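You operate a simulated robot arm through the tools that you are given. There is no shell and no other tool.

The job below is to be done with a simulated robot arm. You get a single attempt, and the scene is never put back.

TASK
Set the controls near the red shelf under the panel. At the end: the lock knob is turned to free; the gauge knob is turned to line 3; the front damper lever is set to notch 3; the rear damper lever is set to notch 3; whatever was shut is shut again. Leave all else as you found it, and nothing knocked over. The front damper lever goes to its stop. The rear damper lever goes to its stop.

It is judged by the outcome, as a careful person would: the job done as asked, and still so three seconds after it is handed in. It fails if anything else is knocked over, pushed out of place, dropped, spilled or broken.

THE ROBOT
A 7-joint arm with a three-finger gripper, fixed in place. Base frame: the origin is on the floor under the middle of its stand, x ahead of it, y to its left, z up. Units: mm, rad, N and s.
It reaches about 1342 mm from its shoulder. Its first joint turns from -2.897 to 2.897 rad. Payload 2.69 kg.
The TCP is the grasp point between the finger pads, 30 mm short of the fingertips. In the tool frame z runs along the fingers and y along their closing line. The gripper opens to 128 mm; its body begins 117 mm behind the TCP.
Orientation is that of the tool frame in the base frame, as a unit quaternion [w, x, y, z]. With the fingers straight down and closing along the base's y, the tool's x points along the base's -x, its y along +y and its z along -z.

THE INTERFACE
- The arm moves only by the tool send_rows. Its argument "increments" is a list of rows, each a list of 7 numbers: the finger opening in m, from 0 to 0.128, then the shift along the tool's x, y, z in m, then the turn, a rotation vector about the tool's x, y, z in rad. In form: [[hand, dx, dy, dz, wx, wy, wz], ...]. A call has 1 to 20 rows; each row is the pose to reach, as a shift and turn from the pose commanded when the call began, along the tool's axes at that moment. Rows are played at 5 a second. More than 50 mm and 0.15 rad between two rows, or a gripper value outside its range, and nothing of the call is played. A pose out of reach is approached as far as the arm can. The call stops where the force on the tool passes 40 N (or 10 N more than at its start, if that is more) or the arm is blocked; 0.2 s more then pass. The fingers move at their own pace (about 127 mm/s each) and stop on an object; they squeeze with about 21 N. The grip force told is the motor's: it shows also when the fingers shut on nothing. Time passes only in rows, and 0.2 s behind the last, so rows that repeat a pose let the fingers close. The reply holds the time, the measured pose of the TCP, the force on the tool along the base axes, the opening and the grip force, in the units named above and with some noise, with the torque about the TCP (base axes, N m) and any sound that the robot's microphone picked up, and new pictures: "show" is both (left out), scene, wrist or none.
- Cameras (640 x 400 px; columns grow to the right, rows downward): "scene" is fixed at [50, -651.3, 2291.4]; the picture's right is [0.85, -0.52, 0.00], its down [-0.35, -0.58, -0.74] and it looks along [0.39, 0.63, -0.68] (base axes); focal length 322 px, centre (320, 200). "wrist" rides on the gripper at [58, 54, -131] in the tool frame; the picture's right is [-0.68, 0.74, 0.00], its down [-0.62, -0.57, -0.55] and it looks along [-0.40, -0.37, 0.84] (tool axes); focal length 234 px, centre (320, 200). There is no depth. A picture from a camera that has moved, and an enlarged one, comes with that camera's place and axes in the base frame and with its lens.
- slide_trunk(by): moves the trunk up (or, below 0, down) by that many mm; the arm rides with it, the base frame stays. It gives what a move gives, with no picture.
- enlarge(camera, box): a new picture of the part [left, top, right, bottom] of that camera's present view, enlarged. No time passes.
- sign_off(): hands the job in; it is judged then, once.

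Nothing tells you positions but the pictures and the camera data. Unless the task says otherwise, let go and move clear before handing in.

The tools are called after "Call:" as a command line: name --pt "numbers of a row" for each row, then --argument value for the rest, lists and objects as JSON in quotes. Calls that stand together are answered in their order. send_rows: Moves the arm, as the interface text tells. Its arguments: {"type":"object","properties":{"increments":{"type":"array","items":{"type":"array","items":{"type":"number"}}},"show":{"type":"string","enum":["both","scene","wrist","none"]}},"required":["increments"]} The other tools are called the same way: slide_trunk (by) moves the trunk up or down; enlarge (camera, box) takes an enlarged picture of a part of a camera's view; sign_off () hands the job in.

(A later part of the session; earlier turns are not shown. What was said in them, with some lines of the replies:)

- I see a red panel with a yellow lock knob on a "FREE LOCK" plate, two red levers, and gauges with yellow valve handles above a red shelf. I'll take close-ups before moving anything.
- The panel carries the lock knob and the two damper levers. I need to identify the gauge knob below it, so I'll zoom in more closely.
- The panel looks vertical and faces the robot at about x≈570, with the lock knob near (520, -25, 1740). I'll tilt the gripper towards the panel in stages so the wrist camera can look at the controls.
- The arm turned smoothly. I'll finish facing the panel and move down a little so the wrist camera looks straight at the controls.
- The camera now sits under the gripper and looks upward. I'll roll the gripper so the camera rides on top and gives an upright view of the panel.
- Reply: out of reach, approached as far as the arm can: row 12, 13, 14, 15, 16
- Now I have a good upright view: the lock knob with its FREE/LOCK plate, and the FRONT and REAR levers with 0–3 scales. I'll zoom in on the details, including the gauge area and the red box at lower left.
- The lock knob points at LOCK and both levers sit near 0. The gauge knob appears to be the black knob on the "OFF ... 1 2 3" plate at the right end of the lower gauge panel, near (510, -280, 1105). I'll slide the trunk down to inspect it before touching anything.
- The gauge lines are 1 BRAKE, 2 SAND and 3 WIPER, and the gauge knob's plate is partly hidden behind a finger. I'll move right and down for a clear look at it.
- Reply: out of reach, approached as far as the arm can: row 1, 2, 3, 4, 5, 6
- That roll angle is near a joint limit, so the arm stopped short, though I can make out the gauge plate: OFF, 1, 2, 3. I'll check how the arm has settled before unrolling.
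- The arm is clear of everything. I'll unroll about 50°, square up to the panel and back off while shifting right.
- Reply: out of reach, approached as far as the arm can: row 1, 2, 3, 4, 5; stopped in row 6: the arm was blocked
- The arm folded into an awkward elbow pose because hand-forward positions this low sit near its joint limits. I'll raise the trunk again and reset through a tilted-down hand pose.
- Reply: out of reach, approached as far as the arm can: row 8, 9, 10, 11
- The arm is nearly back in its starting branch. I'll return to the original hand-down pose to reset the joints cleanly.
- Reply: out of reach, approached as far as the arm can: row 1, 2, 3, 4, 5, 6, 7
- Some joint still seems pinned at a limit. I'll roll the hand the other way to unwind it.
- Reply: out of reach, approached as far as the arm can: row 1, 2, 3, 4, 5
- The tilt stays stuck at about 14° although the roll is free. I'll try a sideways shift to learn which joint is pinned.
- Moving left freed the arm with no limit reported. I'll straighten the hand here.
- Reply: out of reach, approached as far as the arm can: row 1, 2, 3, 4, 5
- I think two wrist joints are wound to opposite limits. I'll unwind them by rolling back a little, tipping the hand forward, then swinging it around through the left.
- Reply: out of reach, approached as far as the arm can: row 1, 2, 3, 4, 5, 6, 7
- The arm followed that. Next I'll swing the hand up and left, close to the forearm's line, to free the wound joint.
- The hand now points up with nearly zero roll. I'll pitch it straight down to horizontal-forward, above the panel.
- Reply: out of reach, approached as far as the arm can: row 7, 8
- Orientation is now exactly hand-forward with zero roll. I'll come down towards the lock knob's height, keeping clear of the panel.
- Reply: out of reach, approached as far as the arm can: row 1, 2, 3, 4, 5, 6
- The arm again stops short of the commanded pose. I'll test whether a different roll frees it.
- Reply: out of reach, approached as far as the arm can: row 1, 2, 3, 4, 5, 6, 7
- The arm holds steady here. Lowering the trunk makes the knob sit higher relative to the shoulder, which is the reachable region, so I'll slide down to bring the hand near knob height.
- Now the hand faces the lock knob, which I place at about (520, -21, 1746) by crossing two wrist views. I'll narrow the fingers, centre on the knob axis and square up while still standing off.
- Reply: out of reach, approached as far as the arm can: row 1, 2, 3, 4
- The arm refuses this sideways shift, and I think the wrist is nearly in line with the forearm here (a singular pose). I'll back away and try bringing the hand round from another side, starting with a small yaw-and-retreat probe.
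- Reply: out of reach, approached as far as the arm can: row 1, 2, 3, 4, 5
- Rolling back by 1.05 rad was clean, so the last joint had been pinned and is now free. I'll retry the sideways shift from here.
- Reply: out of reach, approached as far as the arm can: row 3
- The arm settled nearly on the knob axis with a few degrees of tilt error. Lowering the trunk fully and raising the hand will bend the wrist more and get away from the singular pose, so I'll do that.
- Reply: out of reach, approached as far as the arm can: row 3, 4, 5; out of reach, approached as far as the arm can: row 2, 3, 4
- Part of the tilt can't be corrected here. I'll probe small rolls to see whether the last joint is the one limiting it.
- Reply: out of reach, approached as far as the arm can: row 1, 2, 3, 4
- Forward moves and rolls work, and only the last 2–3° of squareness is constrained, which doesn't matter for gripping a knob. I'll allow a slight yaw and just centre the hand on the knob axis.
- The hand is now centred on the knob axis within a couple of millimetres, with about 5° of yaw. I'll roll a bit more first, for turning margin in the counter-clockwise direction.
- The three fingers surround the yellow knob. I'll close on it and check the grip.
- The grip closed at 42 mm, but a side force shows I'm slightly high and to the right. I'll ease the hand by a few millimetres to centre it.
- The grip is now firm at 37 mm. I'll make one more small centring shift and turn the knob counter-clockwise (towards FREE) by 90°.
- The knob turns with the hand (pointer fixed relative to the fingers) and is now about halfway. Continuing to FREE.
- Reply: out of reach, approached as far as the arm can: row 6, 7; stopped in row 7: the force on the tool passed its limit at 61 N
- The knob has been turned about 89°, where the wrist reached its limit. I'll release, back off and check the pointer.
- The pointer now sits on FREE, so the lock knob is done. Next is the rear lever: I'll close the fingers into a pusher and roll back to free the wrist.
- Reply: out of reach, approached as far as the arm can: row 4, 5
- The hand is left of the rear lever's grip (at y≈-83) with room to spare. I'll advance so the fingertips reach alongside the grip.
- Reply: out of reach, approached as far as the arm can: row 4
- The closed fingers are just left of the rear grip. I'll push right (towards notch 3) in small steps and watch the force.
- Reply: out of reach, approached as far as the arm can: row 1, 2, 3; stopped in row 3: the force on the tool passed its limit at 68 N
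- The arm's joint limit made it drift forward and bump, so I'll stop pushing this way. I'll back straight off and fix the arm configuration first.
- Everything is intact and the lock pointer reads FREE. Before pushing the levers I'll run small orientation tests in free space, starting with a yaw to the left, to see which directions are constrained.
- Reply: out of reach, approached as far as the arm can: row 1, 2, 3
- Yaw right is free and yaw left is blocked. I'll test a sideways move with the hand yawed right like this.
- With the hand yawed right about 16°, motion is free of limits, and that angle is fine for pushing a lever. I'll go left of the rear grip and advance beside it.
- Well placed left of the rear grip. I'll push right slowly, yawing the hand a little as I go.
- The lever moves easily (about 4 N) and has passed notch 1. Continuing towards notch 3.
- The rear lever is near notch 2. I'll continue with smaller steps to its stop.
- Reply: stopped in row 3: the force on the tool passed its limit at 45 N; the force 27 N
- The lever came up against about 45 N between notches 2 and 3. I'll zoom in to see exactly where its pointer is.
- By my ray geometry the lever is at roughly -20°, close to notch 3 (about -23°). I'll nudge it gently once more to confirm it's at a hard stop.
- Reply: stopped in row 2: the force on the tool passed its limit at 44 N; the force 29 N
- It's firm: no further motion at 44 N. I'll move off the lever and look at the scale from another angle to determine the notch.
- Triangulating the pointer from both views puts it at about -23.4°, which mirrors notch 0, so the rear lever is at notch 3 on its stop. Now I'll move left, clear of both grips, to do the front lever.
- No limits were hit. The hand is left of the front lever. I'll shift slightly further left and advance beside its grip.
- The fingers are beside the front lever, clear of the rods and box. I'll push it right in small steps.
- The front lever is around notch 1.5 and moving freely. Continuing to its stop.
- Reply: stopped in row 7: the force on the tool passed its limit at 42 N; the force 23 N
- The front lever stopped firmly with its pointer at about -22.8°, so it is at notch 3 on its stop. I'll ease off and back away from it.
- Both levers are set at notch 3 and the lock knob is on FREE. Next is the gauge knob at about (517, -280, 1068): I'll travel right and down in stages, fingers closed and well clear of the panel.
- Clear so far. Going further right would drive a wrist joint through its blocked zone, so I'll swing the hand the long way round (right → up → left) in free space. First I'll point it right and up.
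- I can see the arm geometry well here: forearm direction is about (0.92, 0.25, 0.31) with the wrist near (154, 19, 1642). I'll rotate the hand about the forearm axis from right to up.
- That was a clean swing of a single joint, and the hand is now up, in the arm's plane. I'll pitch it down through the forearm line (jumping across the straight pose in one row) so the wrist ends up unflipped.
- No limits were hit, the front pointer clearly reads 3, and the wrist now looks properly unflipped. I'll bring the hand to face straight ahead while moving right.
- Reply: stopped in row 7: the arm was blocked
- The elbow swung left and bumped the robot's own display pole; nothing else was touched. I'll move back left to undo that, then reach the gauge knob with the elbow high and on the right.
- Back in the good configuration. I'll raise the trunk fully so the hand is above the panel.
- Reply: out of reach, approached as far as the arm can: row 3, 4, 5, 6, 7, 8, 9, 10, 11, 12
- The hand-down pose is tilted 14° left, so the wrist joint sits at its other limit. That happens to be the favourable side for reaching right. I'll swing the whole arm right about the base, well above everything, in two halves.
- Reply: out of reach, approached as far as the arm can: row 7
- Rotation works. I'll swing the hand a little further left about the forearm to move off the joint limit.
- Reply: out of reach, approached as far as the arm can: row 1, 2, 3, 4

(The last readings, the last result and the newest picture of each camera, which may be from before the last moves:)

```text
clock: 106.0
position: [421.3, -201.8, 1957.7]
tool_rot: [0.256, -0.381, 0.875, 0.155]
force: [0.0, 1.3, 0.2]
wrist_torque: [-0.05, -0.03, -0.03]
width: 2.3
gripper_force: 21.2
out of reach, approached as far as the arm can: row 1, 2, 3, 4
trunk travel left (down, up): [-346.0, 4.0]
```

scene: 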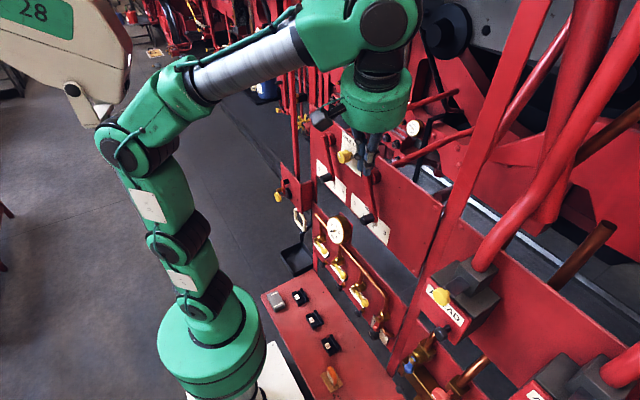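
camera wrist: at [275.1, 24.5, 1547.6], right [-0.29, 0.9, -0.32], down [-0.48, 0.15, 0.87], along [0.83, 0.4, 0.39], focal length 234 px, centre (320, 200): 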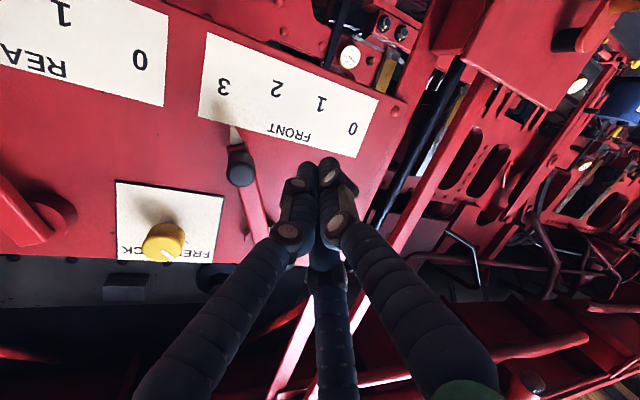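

Call:
send_rows --pt "0.0 0.0179 -0.017 0.0 0.0975 -0.0756 0" --pt "0.0 0.0361 -0.0336 -0.0039 0.195 -0.1513 0" --pt "0.0 0.055 -0.0494 -0.0118 0.2926 -0.2269 0" --pt "0.0 0.0747 -0.0641 -0.0234 0.3901 -0.3026 0" --pt "0.0 0.0956 -0.0773 -0.0384 0.4876 -0.3782 0" --pt "0.0 0.1178 -0.0887 -0.0567 0.5851 -0.4538 0" --pt "0.0 0.1417 -0.098 -0.0779 0.6826 -0.5295 0" --pt "0.0 0.1676 -0.1048 -0.1019 0.7802 -0.6051 0" --pt "0.0 0.1954 -0.1091 -0.128 0.8777 -0.6808 0" --pt "0.0 0.2254 -0.1105 -0.1557 0.9752 -0.7564 0" --pt "0.0 0.2254 -0.1105 -0.1557 0.9752 -0.7564 0" --show "scene"

```text
clock: 108.4
position: [323.7, -483.4, 1945.4]
tool_rot: [0.693, -0.137, 0.694, -0.138]
force: [0.4, -0.9, 0.4]
wrist_torque: [-0.02, 0.01, 0.0]
width: 2.4
gripper_force: 21.1
trunk travel left (down, up): [-346.0, 4.0]
```

scene: 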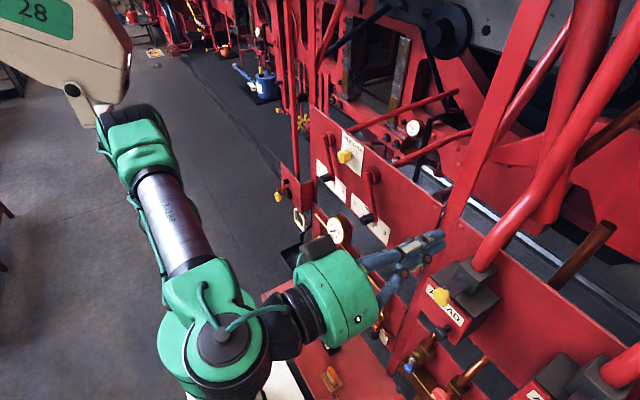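

Excellent: the arm reached this pose exactly, elbow high, hand facing forward at (324, -483, 1945). I'll descend in front of the right-hand valves at a safe stand-off.

Call:
send_rows --pt "0.0 0.0397 0.0164 -0.0014 0 0 0" --pt "0.0 0.0794 0.0328 -0.0028 0 0 0" --pt "0.0 0.1191 0.0492 -0.0042 0 0 0" --pt "0.0 0.1588 0.0656 -0.0056 0 0 0" --pt "0.0 0.1985 0.082 -0.007 0 0 0" --pt "0.0 0.2382 0.0984 -0.0084 0 0 0" --pt "0.0 0.2779 0.1148 -0.0098 0 0 0" --pt "0.0 0.3176 0.1312 -0.0112 0 0 0" --pt "0.0 0.3573 0.1476 -0.0126 0 0 0" --pt "0.0 0.397 0.164 -0.014 0 0 0" --pt "0.0 0.397 0.164 -0.014 0 0 0" --show "both"

```text
clock: 110.8
position: [311.6, -484.2, 1518.9]
tool_rot: [0.693, -0.137, 0.694, -0.139]
force: [0.0, -0.3, 0.1]
wrist_torque: [-0.01, -0.01, 0.03]
width: 2.2
gripper_force: 20.9
trunk travel left (down, up): [-346.0, 4.0]
camera wrist: at [180.3, -457.0, 1444.0], right [0.0, 0.94, 0.34], down [-0.55, -0.29, 0.79], along [0.84, -0.19, 0.51], focal length 234 px, centre (320, 200)
```

scene: 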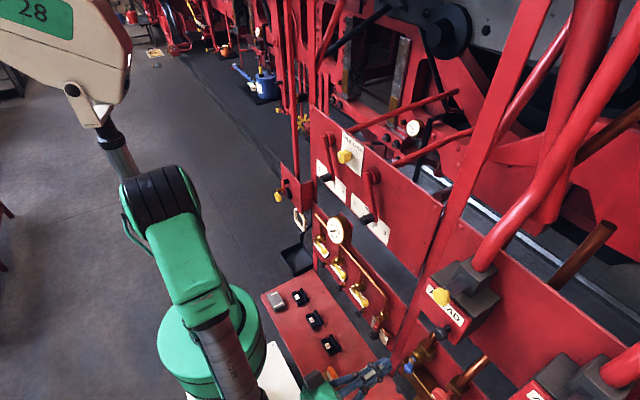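
wrist: 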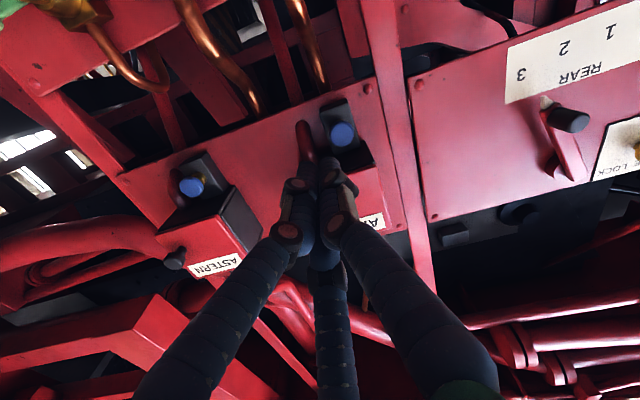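

Clear so far, and the rear pointer still reads 3. Continuing down to gauge-knob height.

Call:
send_rows --pt "0.0 0.0397 0.0164 0 0 0 0" --pt "0.0 0.0794 0.0328 0 0 0 0" --pt "0.0 0.1191 0.0492 0 0 0 0" --pt "0.0 0.1588 0.0656 0 0 0 0" --pt "0.0 0.1985 0.082 0 0 0 0" --pt "0.0 0.2382 0.0984 0 0 0 0" --pt "0.0 0.2779 0.1148 0 0 0 0" --pt "0.0 0.3176 0.1312 0 0 0 0" --pt "0.0 0.3573 0.1476 0 0 0 0" --pt "0.0 0.3573 0.1476 0 0 0 0" --show "both"

```text
clock: 113.0
position: [308.6, -482.0, 1126.2]
tool_rot: [0.693, -0.138, 0.694, -0.139]
force: [0.2, -0.3, 0.0]
wrist_torque: [0.02, 0.0, -0.01]
width: 2.3
gripper_force: 21.5
trunk travel left (down, up): [-346.0, 4.0]
camera wrist: at [176.6, -454.7, 1052.4], right [0.0, 0.94, 0.34], down [-0.55, -0.29, 0.79], along [0.84, -0.19, 0.51], focal length 234 px, centre (320, 200)
```

scene: 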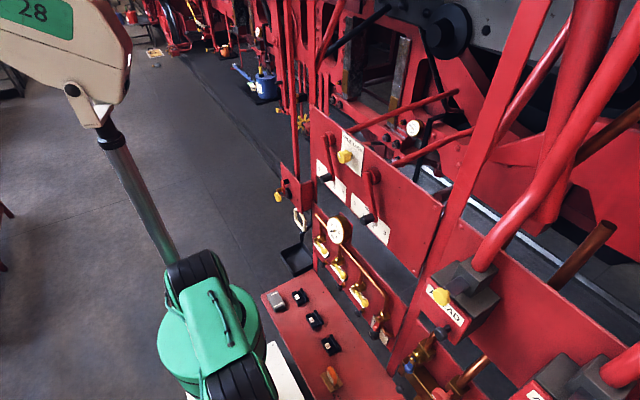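
wrist: 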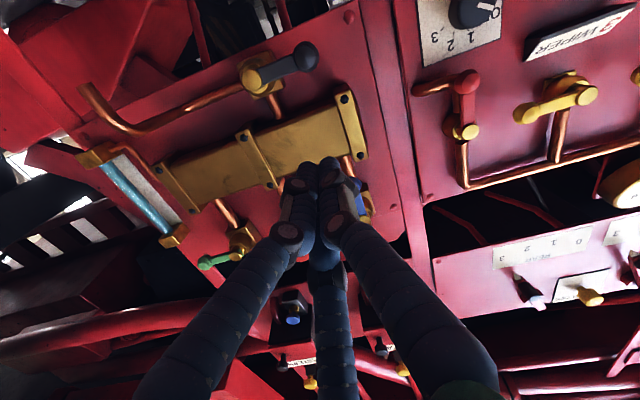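

Now at z=1126 with the gauge knob in view at upper right (image upside down). I'll zoom in on it.

Call:
enlarge --camera "wrist" --box '[400, 0, 560, 140]'

Call:
enlarge --camera "scene" --box '[360, 290, 400, 350]'

```text
2.86 times, centred on (480, 70) of wrist
camera zoom: at [176.6, -454.7, 1052.4], right [0.0, 0.94, 0.34], down [-0.55, -0.29, 0.79], along [0.84, -0.19, 0.51], focal length 669 px, centre (-137, 571)
```

zoom: 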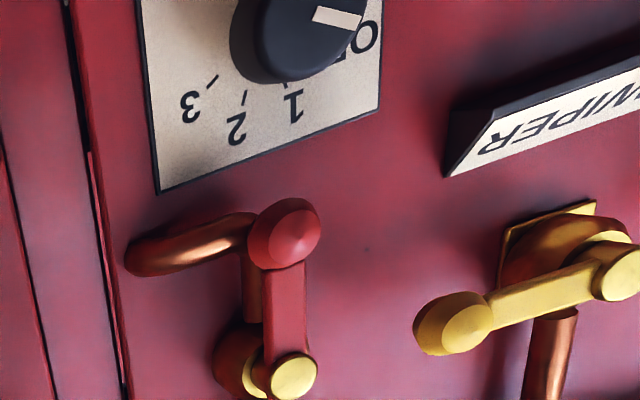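

```text
6.67 times, centred on (380, 320) of scene
camera zoom: at [50.0, -651.3, 2291.4], right [0.85, -0.52, 0.0], down [-0.35, -0.58, -0.74], along [0.39, 0.63, -0.68], focal length 2148 px, centre (-80, -600)
```

zoom: 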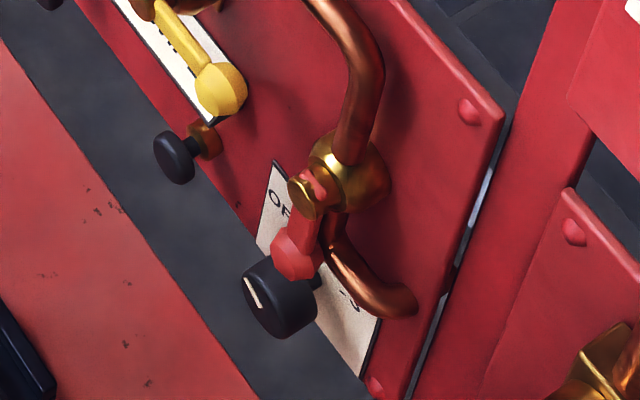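

The gauge knob pointer is at OFF (about -60°) and the ticks for 1, 2, 3 sit near -20°, +20° and +60°, so it needs 120° clockwise. The red cock handle ends about 75 mm above the knob, so there is room. I'll check the roll range in free space first.

Call:
send_rows --pt "0.0 0 0 0 0 0 -0.15" --pt "0.0 0 0 0 0 0 -0.3" --pt "0.0 0 0 0 0 0 -0.45" --pt "0.0 0 0 0 0 0 -0.6" --pt "0.0 0 0 0 0 0 -0.75" --pt "0.0 0 0 0 0 0 -0.9" --pt "0.0 0 0 0 0 0 -1.05" --pt "0.0 0 0 0 0 0 -1.2" --pt "0.0 0 0 0 0 0 -1.2" --show "wrist"

```text
clock: 115.0
position: [307.8, -482.8, 1128.8]
tool_rot: [-0.493, 0.507, -0.495, 0.506]
force: [0.2, -0.1, -0.9]
wrist_torque: [-0.01, -0.02, -0.01]
width: 2.2
gripper_force: 20.3
trunk travel left (down, up): [-346.0, 4.0]
camera wrist: at [175.8, -542.4, 1077.3], right [0.0, 0.66, -0.75], down [-0.55, 0.63, 0.55], along [0.84, 0.41, 0.36], focal length 234 px, centre (320, 200)
```

wrist: 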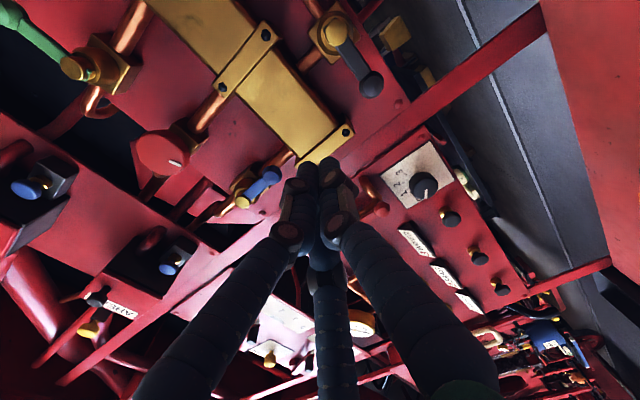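

Call:
send_rows --pt "0.0 0 0 0 0 0 -0.15" --pt "0.0 0 0 0 0 0 -0.3" --pt "0.0 0 0 0 0 0 -0.45" --pt "0.0 0 0 0 0 0 -0.6" --pt "0.0 0 0 0 0 0 -0.75" --pt "0.0 0 0 0 0 0 -0.9" --pt "0.0 0 0 0 0 0 -0.9" --show "wrist"

```text
clock: 116.6
position: [307.8, -482.7, 1130.5]
tool_rot: [-0.224, 0.671, -0.225, 0.67]
force: [0.1, 0.1, 0.5]
wrist_torque: [0.0, 0.0, -0.01]
width: 2.4
gripper_force: 21.6
trunk travel left (down, up): [-346.0, 4.0]
camera wrist: at [176.3, -560.0, 1144.8], right [0.0, -0.18, -0.98], down [-0.55, 0.82, -0.15], along [0.84, 0.54, -0.1], focal length 234 px, centre (320, 200)
```

wrist: 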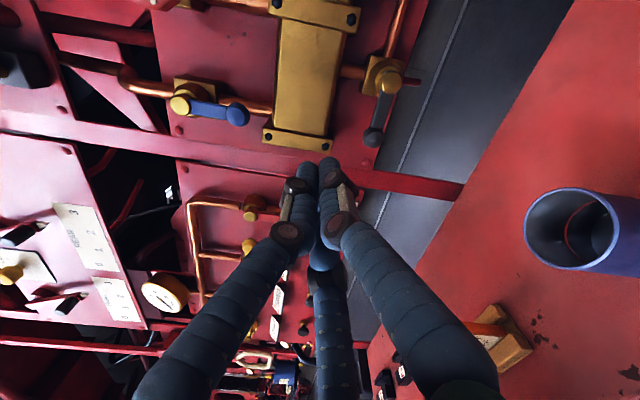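

Roll to φ≈-2.5 is fine, and turning clockwise from there stays within the range I've tested. I'll move towards the gauge knob, stopping short to its right first.

Call:
send_rows --pt "0.0 -0.0185 -0.012 0.023 0 0 0" --pt "0.0 -0.037 -0.024 0.046 0 0 0" --pt "0.0 -0.0555 -0.0361 0.069 0 0 0" --pt "0.0 -0.074 -0.0481 0.092 0 0 0" --pt "0.0 -0.0933 -0.0627 0.1127 0 0 0" --pt "0.0 -0.1127 -0.0774 0.1333 0 0 0" --pt "0.0 -0.132 -0.092 0.154 0 0 0" --pt "0.0 -0.132 -0.092 0.154 0 0 0" --show "both"

```text
clock: 118.4
position: [462.9, -329.2, 1078.3]
tool_rot: [-0.223, 0.671, -0.227, 0.67]
force: [0.2, 1.0, 0.5]
wrist_torque: [-0.01, -0.01, -0.02]
width: 2.5
gripper_force: 21.0
trunk travel left (down, up): [-346.0, 4.0]
camera wrist: at [331.1, -407.0, 1092.7], right [0.0, -0.18, -0.98], down [-0.55, 0.82, -0.15], along [0.84, 0.54, -0.1], focal length 234 px, centre (320, 200)
```

scene: 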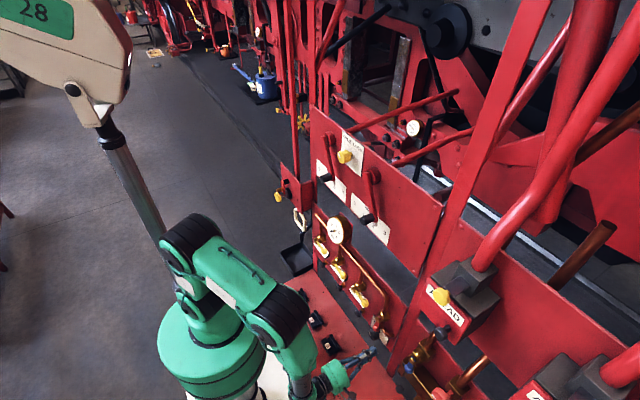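
wrist: 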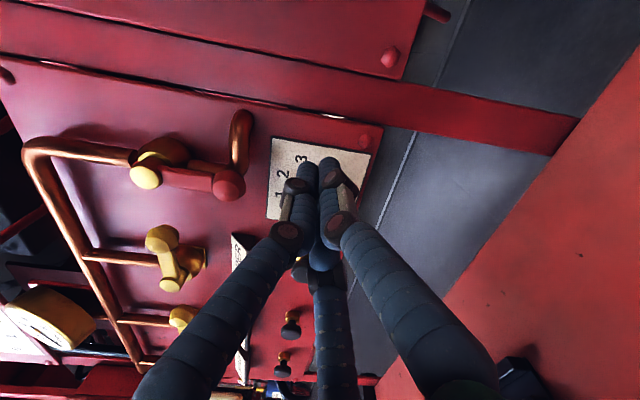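

Call:
send_rows --pt "0.0 -0.0168 -0.018 0 0 0 0" --pt "0.0 -0.0335 -0.0361 0 0 0 0" --pt "0.065 -0.0335 -0.0361 0 0 0 0" --pt "0.065 -0.0335 -0.0361 0 0 0 0" --pt "0.065 -0.0335 -0.0361 0 0 0 0" --show "both"

Call:
enlarge --camera "wrist" --box '[200, 80, 440, 240]'

Call:
enlarge --camera "scene" --box '[330, 290, 410, 360]'

```text
clock: 119.6
position: [462.2, -281.5, 1071.9]
tool_rot: [-0.224, 0.671, -0.226, 0.67]
force: [0.7, -0.1, -0.1]
wrist_torque: [-0.02, 0.0, -0.02]
width: 65.1
gripper_force: 0.1
trunk travel left (down, up): [-346.0, 4.0]
camera wrist: at [330.7, -358.2, 1087.4], right [0.0, -0.18, -0.98], down [-0.55, 0.82, -0.15], along [0.84, 0.54, -0.1], focal length 234 px, centre (320, 200)
```

scene: 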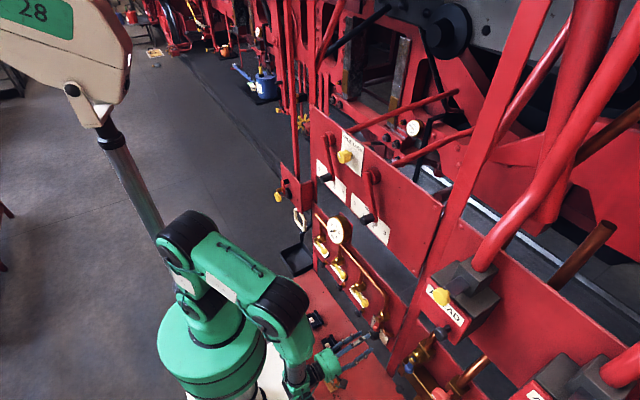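
wrist: 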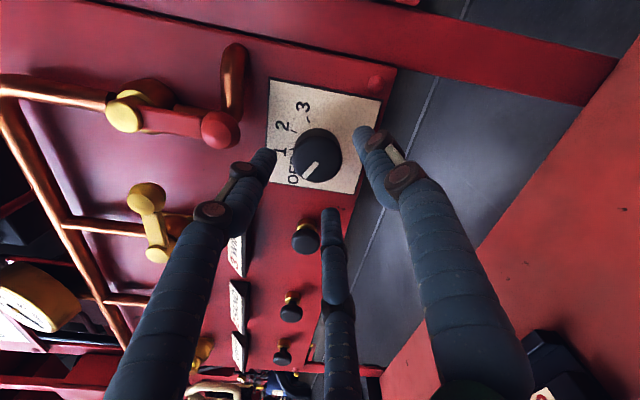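

```text
2.50 times, centred on (320, 160) of wrist
camera zoom: at [330.7, -358.2, 1087.4], right [0.0, -0.18, -0.98], down [-0.55, 0.82, -0.15], along [0.84, 0.54, -0.1], focal length 585 px, centre (320, 300)
```

zoom: 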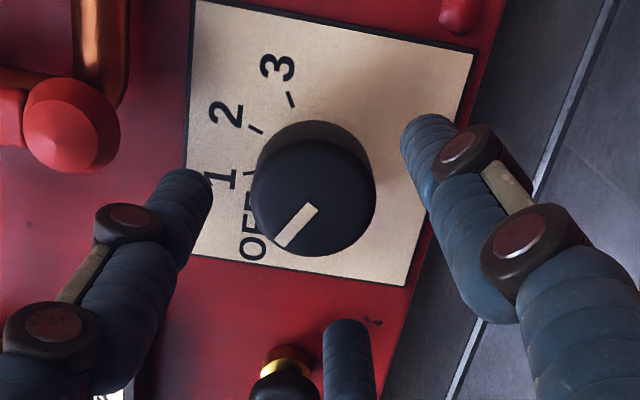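

```text
5.71 times, centred on (370, 325) of scene
camera zoom: at [50.0, -651.3, 2291.4], right [0.85, -0.52, 0.0], down [-0.35, -0.58, -0.74], along [0.39, 0.63, -0.68], focal length 1841 px, centre (34, -514)
```

zoom: 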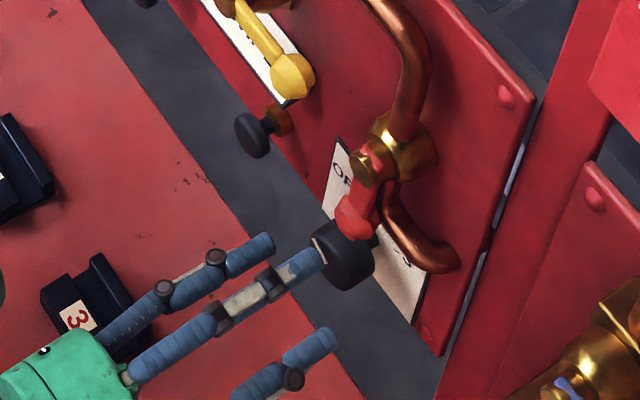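

I have a clear view: the knob pointer is at OFF, the three fingers are around its axis, and the red ball is clear. I'll centre and advance onto the knob.

Call:
send_rows --pt "0.065 0.002 -0.0034 0 0 0 0" --pt "0.065 0.002 -0.0034 0.014 0 0 0" --pt "0.065 0.002 -0.0034 0.028 0 0 0" --pt "0.065 0.002 -0.0034 0.041 0 0 0" --pt "0.065 0.002 -0.0034 0.041 0 0 0" --show "wrist"

Call:
enlarge --camera "wrist" --box '[200, 80, 440, 240]'

```text
clock: 120.8
position: [502.5, -280.0, 1078.3]
tool_rot: [-0.224, 0.671, -0.226, 0.67]
force: [0.5, -0.9, 0.9]
wrist_torque: [0.02, -0.01, -0.03]
width: 65.2
gripper_force: 0.1
trunk travel left (down, up): [-346.0, 4.0]
camera wrist: at [371.8, -357.9, 1092.9], right [0.0, -0.18, -0.98], down [-0.55, 0.82, -0.15], along [0.84, 0.54, -0.1], focal length 234 px, centre (320, 200)
```

wrist: 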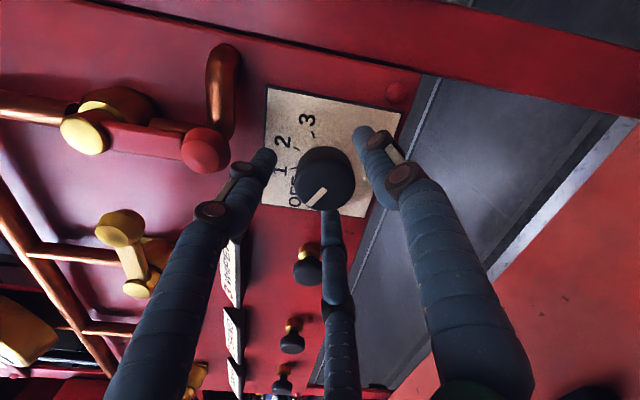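

```text
2.50 times, centred on (320, 160) of wrist
camera zoom: at [371.8, -357.9, 1092.9], right [0.0, -0.18, -0.98], down [-0.55, 0.82, -0.15], along [0.84, 0.54, -0.1], focal length 585 px, centre (320, 300)
```

zoom: 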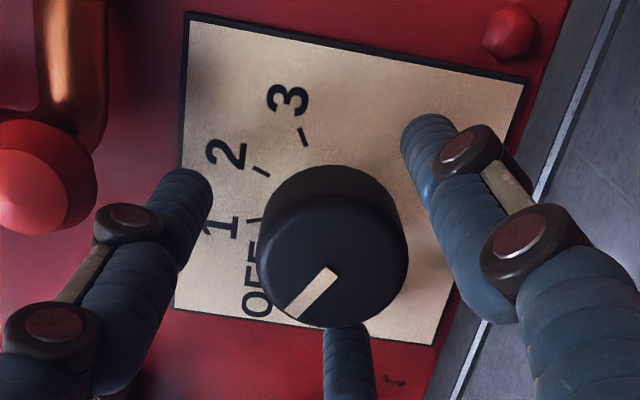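

The knob is about 3 mm below the hand's axis, so I'll lower slightly and close on it.

Call:
send_rows --pt "0.065 -0.0024 0.0018 0.001 0 0 0" --pt "0.065 -0.0024 0.0018 0.001 0 0 0" --pt "0.045 -0.0024 0.0018 0.001 0 0 0" --pt "0.03 -0.0024 0.0018 0.001 0 0 0" --pt "0.03 -0.0024 0.0018 0.001 0 0 0" --show "wrist"

```text
clock: 122.0
position: [503.9, -280.3, 1074.9]
tool_rot: [-0.225, 0.671, -0.226, 0.67]
force: [-0.3, -6.9, -4.3]
wrist_torque: [0.2, 0.24, -0.4]
width: 41.1
gripper_force: 45.1
trunk travel left (down, up): [-346.0, 4.0]
camera wrist: at [372.4, -358.1, 1089.5], right [0.0, -0.18, -0.98], down [-0.55, 0.82, -0.15], along [0.84, 0.54, -0.1], focal length 234 px, centre (320, 200)
```

wrist: 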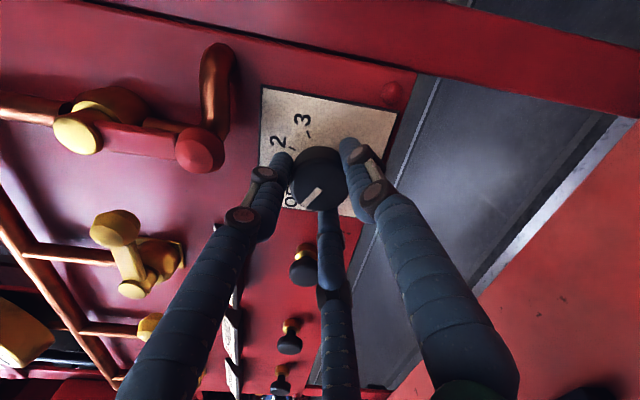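

Firm, nearly balanced grip on the gauge knob. I'll turn it clockwise, first 60°.

Call:
send_rows --pt "0.03 0 0 0 0 0 0.13" --pt "0.03 0 0 0 0 0 0.26" --pt "0.03 0 0 0 0 0 0.39" --pt "0.03 0 0 0 0 0 0.52" --pt "0.03 0 0 0 0 0 0.65" --pt "0.03 0 0 0 0 0 0.78" --pt "0.03 0 0 0 0 0 0.91" --pt "0.03 0 0 0 0 0 1.047" --show "wrist"

```text
clock: 123.8
position: [503.2, -279.4, 1075.2]
tool_rot: [0.53, -0.466, 0.532, -0.467]
force: [-25.4, -14.8, -18.0]
wrist_torque: [-0.01, 0.64, -0.37]
width: 41.2
gripper_force: 45.1
trunk travel left (down, up): [-346.0, 4.0]
camera wrist: at [372.4, -331.0, 1014.8], right [0.0, 0.76, -0.64], down [-0.55, 0.54, 0.64], along [0.84, 0.35, 0.42], focal length 234 px, centre (320, 200)
```

wrist: 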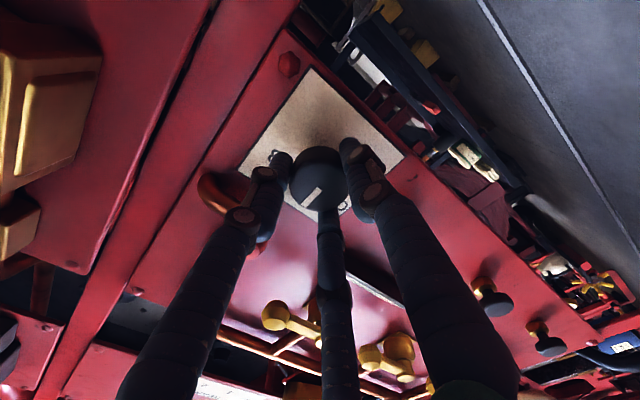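

The knob is turning, but side force has built up from slight off-centre gripping. I'll relax the hand in the direction of that force before continuing.

Call:
send_rows --pt "0.03 0.0012 0.0011 -0.0015 0 0 0" --pt "0.03 0.0023 0.0022 -0.003 0 0 0" --pt "0.03 0.0023 0.0022 -0.003 0 0 0" --show "wrist"

Call:
enlarge --camera "wrist" --box '[200, 80, 440, 260]'

Call:
enlarge --camera "scene" --box '[340, 290, 420, 360]'

```text
clock: 124.6
position: [504.2, -280.3, 1075.6]
tool_rot: [0.53, -0.468, 0.529, -0.468]
force: [23.4, 23.1, 14.0]
wrist_torque: [0.01, -0.22, 1.05]
width: 41.2
gripper_force: 45.0
trunk travel left (down, up): [-346.0, 4.0]
camera wrist: at [372.8, -332.3, 1014.6], right [0.0, 0.76, -0.65], down [-0.55, 0.54, 0.64], along [0.84, 0.36, 0.42], focal length 234 px, centre (320, 200)
```

wrist: 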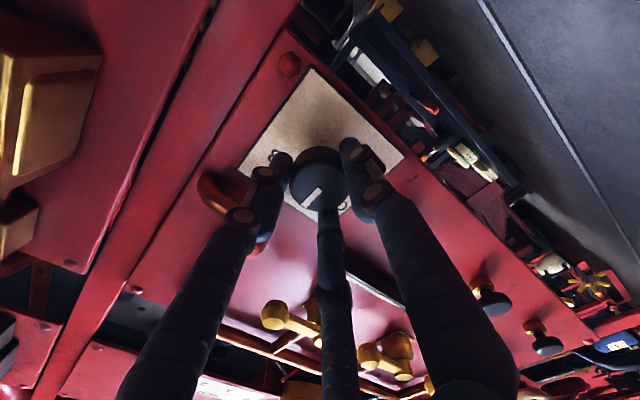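

```text
2.22 times, centred on (320, 170) of wrist
camera zoom: at [372.8, -332.3, 1014.6], right [0.0, 0.76, -0.65], down [-0.55, 0.54, 0.64], along [0.84, 0.36, 0.42], focal length 520 px, centre (320, 267)
```

zoom: 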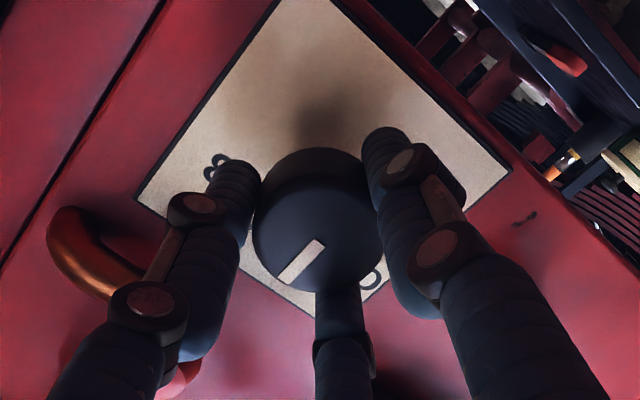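

```text
5.71 times, centred on (380, 325) of scene
camera zoom: at [50.0, -651.3, 2291.4], right [0.85, -0.52, 0.0], down [-0.35, -0.58, -0.74], along [0.39, 0.63, -0.68], focal length 1841 px, centre (-23, -514)
```

zoom: 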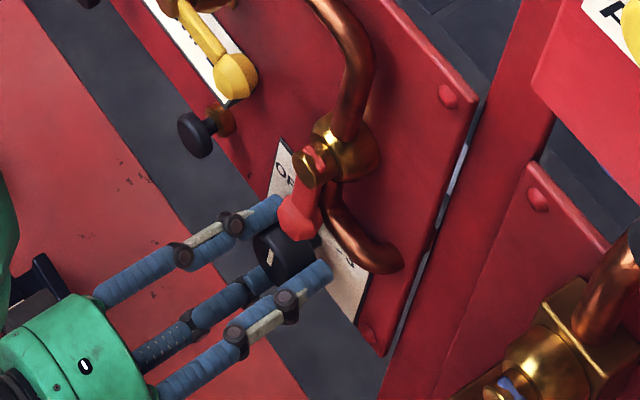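

The force flipped sign, so the balance point is about halfway. I'll centre there and continue turning in smaller bites with a small correction.

Call:
send_rows --pt "0.03 -0.0013 -0.0009 0.0014 0 0 0" --pt "0.03 -0.0014 -0.0007 0.0014 0 0 0.1" --pt "0.03 -0.0015 -0.0005 0.0012 0 0 0.2" --pt "0.03 -0.0016 -0.0004 0.001 0 0 0.3" --pt "0.03 -0.0017 -0.0002 0.0008 0 0 0.4" --show "none"

```text
clock: 125.8
position: [503.3, -279.4, 1074.5]
tool_rot: [0.612, -0.353, 0.613, -0.355]
force: [21.8, 7.8, 20.6]
wrist_torque: [-0.07, -0.29, 0.32]
width: 41.2
gripper_force: 45.1
trunk travel left (down, up): [-346.0, 4.0]
```

Call:
send_rows --pt "0.03 -0.0012 -0.0012 0.0013 0 0 0" --pt "0.03 -0.0012 -0.0012 0.0013 0 0 0.08" --pt "0.03 -0.0012 -0.0012 0.0013 0 0 0.16" --pt "0.03 -0.0012 -0.0012 0.0013 0 0 0.24" --pt "0.03 -0.0012 -0.0012 0.0013 0 0 0.32" --show "wrist"

```text
clock: 127.0
position: [504.4, -279.5, 1074.4]
tool_rot: [0.66, -0.25, 0.663, -0.251]
force: [2.8, -9.9, 6.1]
wrist_torque: [-0.03, -0.1, -0.55]
width: 41.0
gripper_force: 44.9
trunk travel left (down, up): [-346.0, 4.0]
camera wrist: at [372.2, -278.5, 996.1], right [0.0, 1.0, 0.02], down [-0.55, -0.01, 0.84], along [0.84, -0.01, 0.55], focal length 234 px, centre (320, 200)
```

wrist: 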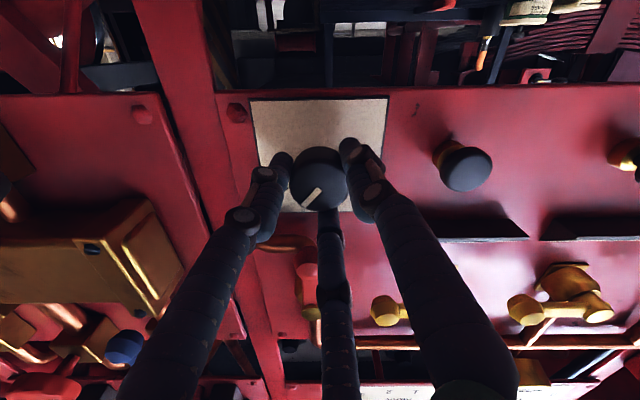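

Forces are low again and the pointer hasn't slipped in the grip. I'll turn the last 19° or so to line 3.

Call:
send_rows --pt "0.03 0 -0.0005 0 0 0 0.08" --pt "0.03 0 -0.0006 0 0 0 0.16" --pt "0.03 0 -0.0006 0 0 0 0.24" --pt "0.03 0 -0.0006 0 0 0 0.327" --pt "0.03 0 -0.0006 0 0 0 0.327" --show "wrist"

Call:
enlarge --camera "wrist" --box '[200, 60, 440, 260]'

```text
clock: 128.2
position: [503.6, -279.2, 1075.4]
tool_rot: [0.692, -0.139, 0.694, -0.14]
force: [12.1, 0.9, 5.0]
wrist_torque: [0.04, -0.32, 0.22]
width: 41.2
gripper_force: 45.3
trunk travel left (down, up): [-346.0, 4.0]
camera wrist: at [372.3, -253.3, 1000.7], right [0.0, 0.94, 0.34], down [-0.55, -0.28, 0.79], along [0.84, -0.19, 0.51], focal length 234 px, centre (320, 200)
```

wrist: 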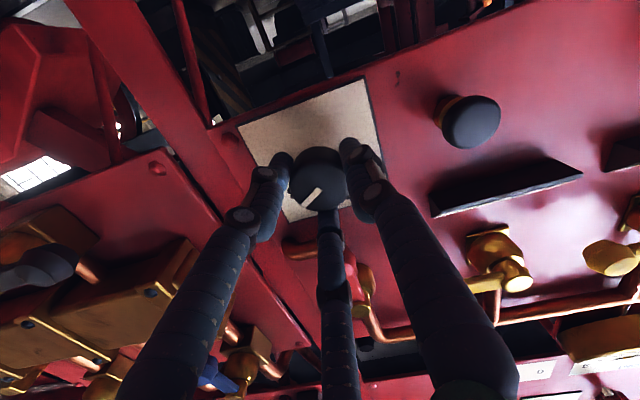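

```text
2.00 times, centred on (320, 160) of wrist
camera zoom: at [372.3, -253.3, 1000.7], right [0.0, 0.94, 0.34], down [-0.55, -0.28, 0.79], along [0.84, -0.19, 0.51], focal length 468 px, centre (320, 280)
```

zoom: 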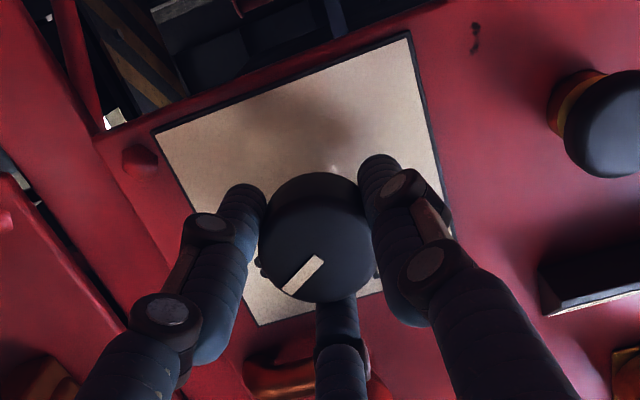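

The turn is complete at about 120°. I'll open the fingers and back straight off, then check the pointer.

Call:
send_rows --pt "0.062 0 0 0 0 0 0" --pt "0.062 0 0 0 0 0 0" --pt "0.062 0 0 -0.015 0 0 0" --pt "0.062 0 0 -0.03 0 0 0" --pt "0.062 0 0 -0.045 0 0 0" --pt "0.062 0 0 -0.045 0 0 0" --show "wrist"

Call:
enlarge --camera "wrist" --box '[200, 60, 440, 260]'

Call:
enlarge --camera "scene" --box '[340, 290, 420, 360]'

```text
clock: 129.6
position: [459.4, -281.6, 1075.1]
tool_rot: [0.692, -0.141, 0.694, -0.14]
force: [-0.2, 0.3, 0.1]
wrist_torque: [0.03, 0.0, -0.01]
width: 61.8
gripper_force: 0.2
trunk travel left (down, up): [-346.0, 4.0]
camera wrist: at [326.7, -255.0, 1000.5], right [0.0, 0.94, 0.34], down [-0.55, -0.28, 0.79], along [0.84, -0.19, 0.52], focal length 234 px, centre (320, 200)
```

wrist: 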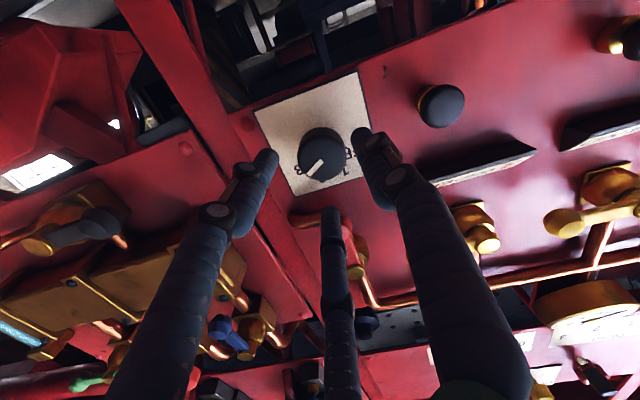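

```text
2.00 times, centred on (320, 160) of wrist
camera zoom: at [326.7, -255.0, 1000.5], right [0.0, 0.94, 0.34], down [-0.55, -0.28, 0.79], along [0.84, -0.19, 0.52], focal length 468 px, centre (320, 280)
```

zoom: 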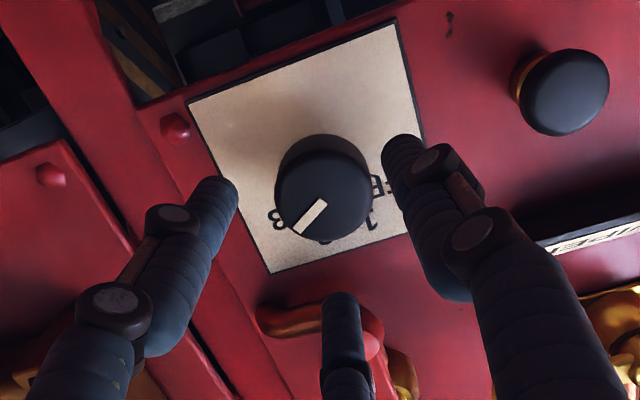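

```text
5.71 times, centred on (380, 325) of scene
camera zoom: at [50.0, -651.3, 2291.4], right [0.85, -0.52, 0.0], down [-0.35, -0.58, -0.74], along [0.39, 0.63, -0.68], focal length 1841 px, centre (-23, -514)
```

zoom: 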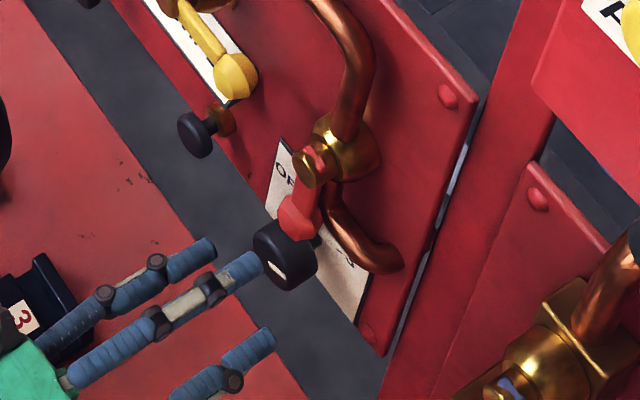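

The gauge pointer now measures about +61°, which is line 3, and the red handle and the neighbouring valves are unchanged. I'll retreat along the way I came to get clear.

Call:
send_rows --pt "0.062 0.004 -0.01 -0.02 0 0 0" --pt "0.05 0.0158 -0.0455 -0.03 0 0 0" --pt "0.05 0.019 -0.075 -0.045 0 0 0" --pt "0.05 0.0233 -0.1203 -0.06 0 0 0" --pt "0.05 0.0245 -0.15 -0.09 0 0 0" --pt "0.05 0.0256 -0.178 -0.12 0 0 0" --pt "0.05 0.0267 -0.2057 -0.15 0 0 0" --pt "0.05 0.0267 -0.2057 -0.15 0 0 0" --show "both"

Call:
enlarge --camera "scene" --box '[300, 110, 430, 240]'

Call:
enlarge --camera "scene" --box '[255, 190, 435, 400]'

Call:
enlarge --camera "scene" --box '[310, 130, 370, 180]'

Call:
enlarge --camera "wrist" --box '[400, 0, 560, 140]'

```text
clock: 131.4
position: [309.4, -480.7, 1132.0]
tool_rot: [0.692, -0.139, 0.694, -0.139]
force: [0.5, 0.5, -0.1]
wrist_torque: [-0.03, 0.03, 0.01]
width: 49.8
gripper_force: 0.1
trunk travel left (down, up): [-346.0, 4.0]
camera wrist: at [178.2, -452.9, 1057.2], right [0.0, 0.94, 0.34], down [-0.55, -0.28, 0.79], along [0.84, -0.19, 0.51], focal length 234 px, centre (320, 200)
```

scene: 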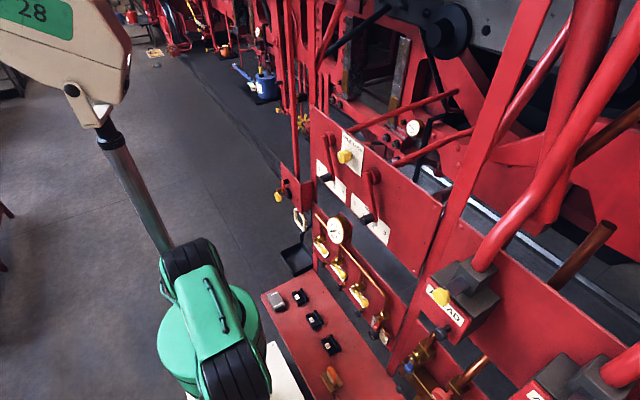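
wrist: 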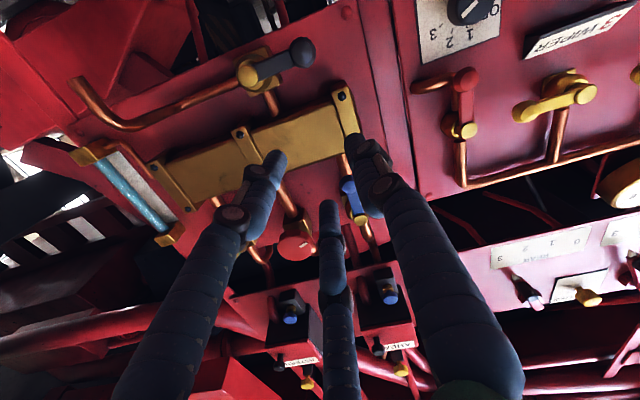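

```text
3.08 times, centred on (365, 175) of scene
camera zoom: at [50.0, -651.3, 2291.4], right [0.85, -0.52, 0.0], down [-0.35, -0.58, -0.74], along [0.39, 0.63, -0.68], focal length 991 px, centre (182, 277)
```

zoom: 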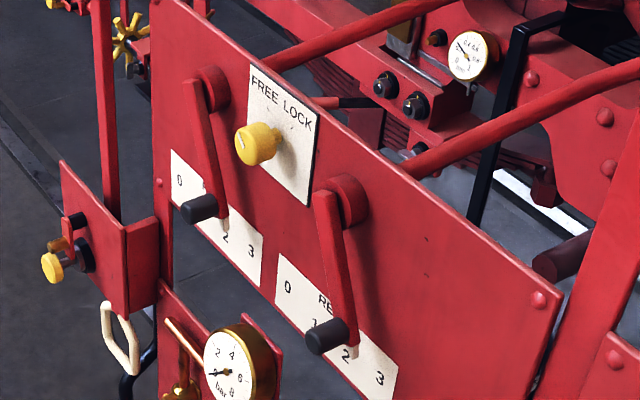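

```text
1.90 times, centred on (345, 295) of scene
camera zoom: at [50.0, -651.3, 2291.4], right [0.85, -0.52, 0.0], down [-0.35, -0.58, -0.74], along [0.39, 0.63, -0.68], focal length 614 px, centre (272, 19)
```

zoom: 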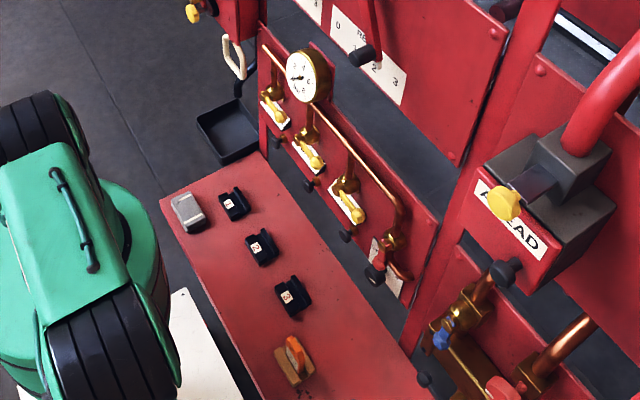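

```text
8.00 times, centred on (340, 155) of scene
camera zoom: at [50.0, -651.3, 2291.4], right [0.85, -0.52, 0.0], down [-0.35, -0.58, -0.74], along [0.39, 0.63, -0.68], focal length 2577 px, centre (160, 560)
```

zoom: 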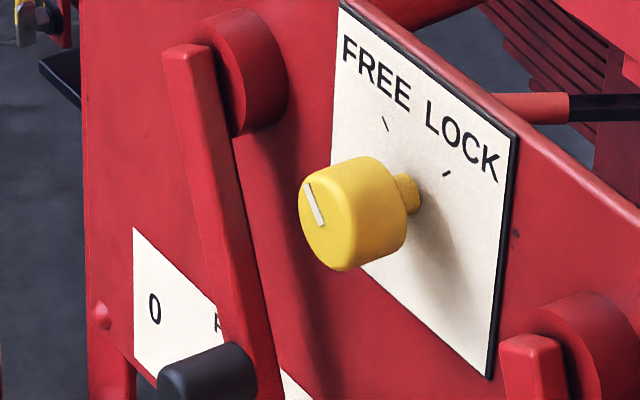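

```text
2.86 times, centred on (480, 70) of wrist
camera zoom: at [178.2, -452.9, 1057.2], right [0.0, 0.94, 0.34], down [-0.55, -0.28, 0.79], along [0.84, -0.19, 0.51], focal length 669 px, centre (-137, 571)
```

zoom: 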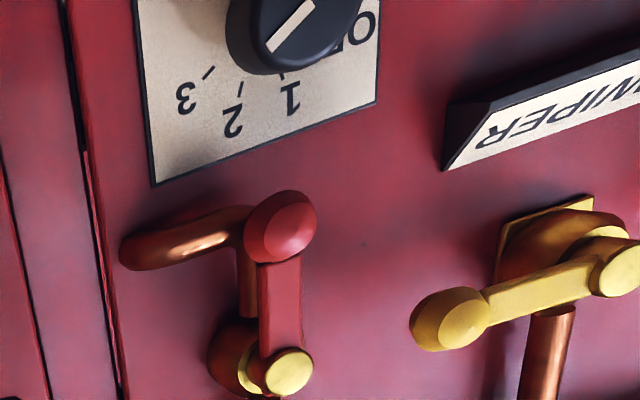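

All four controls check out: the lock pointer is parallel to the FREE tick, and both damper levers are resting at their notch-3 stops. The gauge pointer is on line 3. Nothing on the shelf or panel is disturbed and the arm is clear, so I'm handing in.

Call:
sign_off

```text
The job is handed in.
```

All four controls are set as you asked, and I've handed the job in; the result hasn't come back yet.

| Control | Final position | How I checked it |
|---|---|---|
| Lock knob | FREE | Pointer lines up with the FREE mark |
| Gauge knob | Line 3 | Turned about 120° clockwise from OFF; pointer measured about 61°, on the line 3 mark |
| Front damper lever | Notch 3, at its stop | Stopped firmly at about 42 N and stayed there after release |
| Rear damper lever | Notch 3, at its stop | Stopped firmly at about 45 N and stayed there after release |

I opened nothing, so there was nothing to shut again. The yellow valves, the red cock handle and the items on the shelf look as they did at the start.

**Bumps along the way:**
- **At the rear lever:** on the first try the closed fingers drifted forward and hit something there, the panel or the lever. The arm stopped at 68 N, and I saw no damage or movement.
- **Display pole:** the elbow also appears to have come up against the robot's own display pole once or twice. I saw no effect.

The hand has let go and is parked to the right, well clear of the panel.
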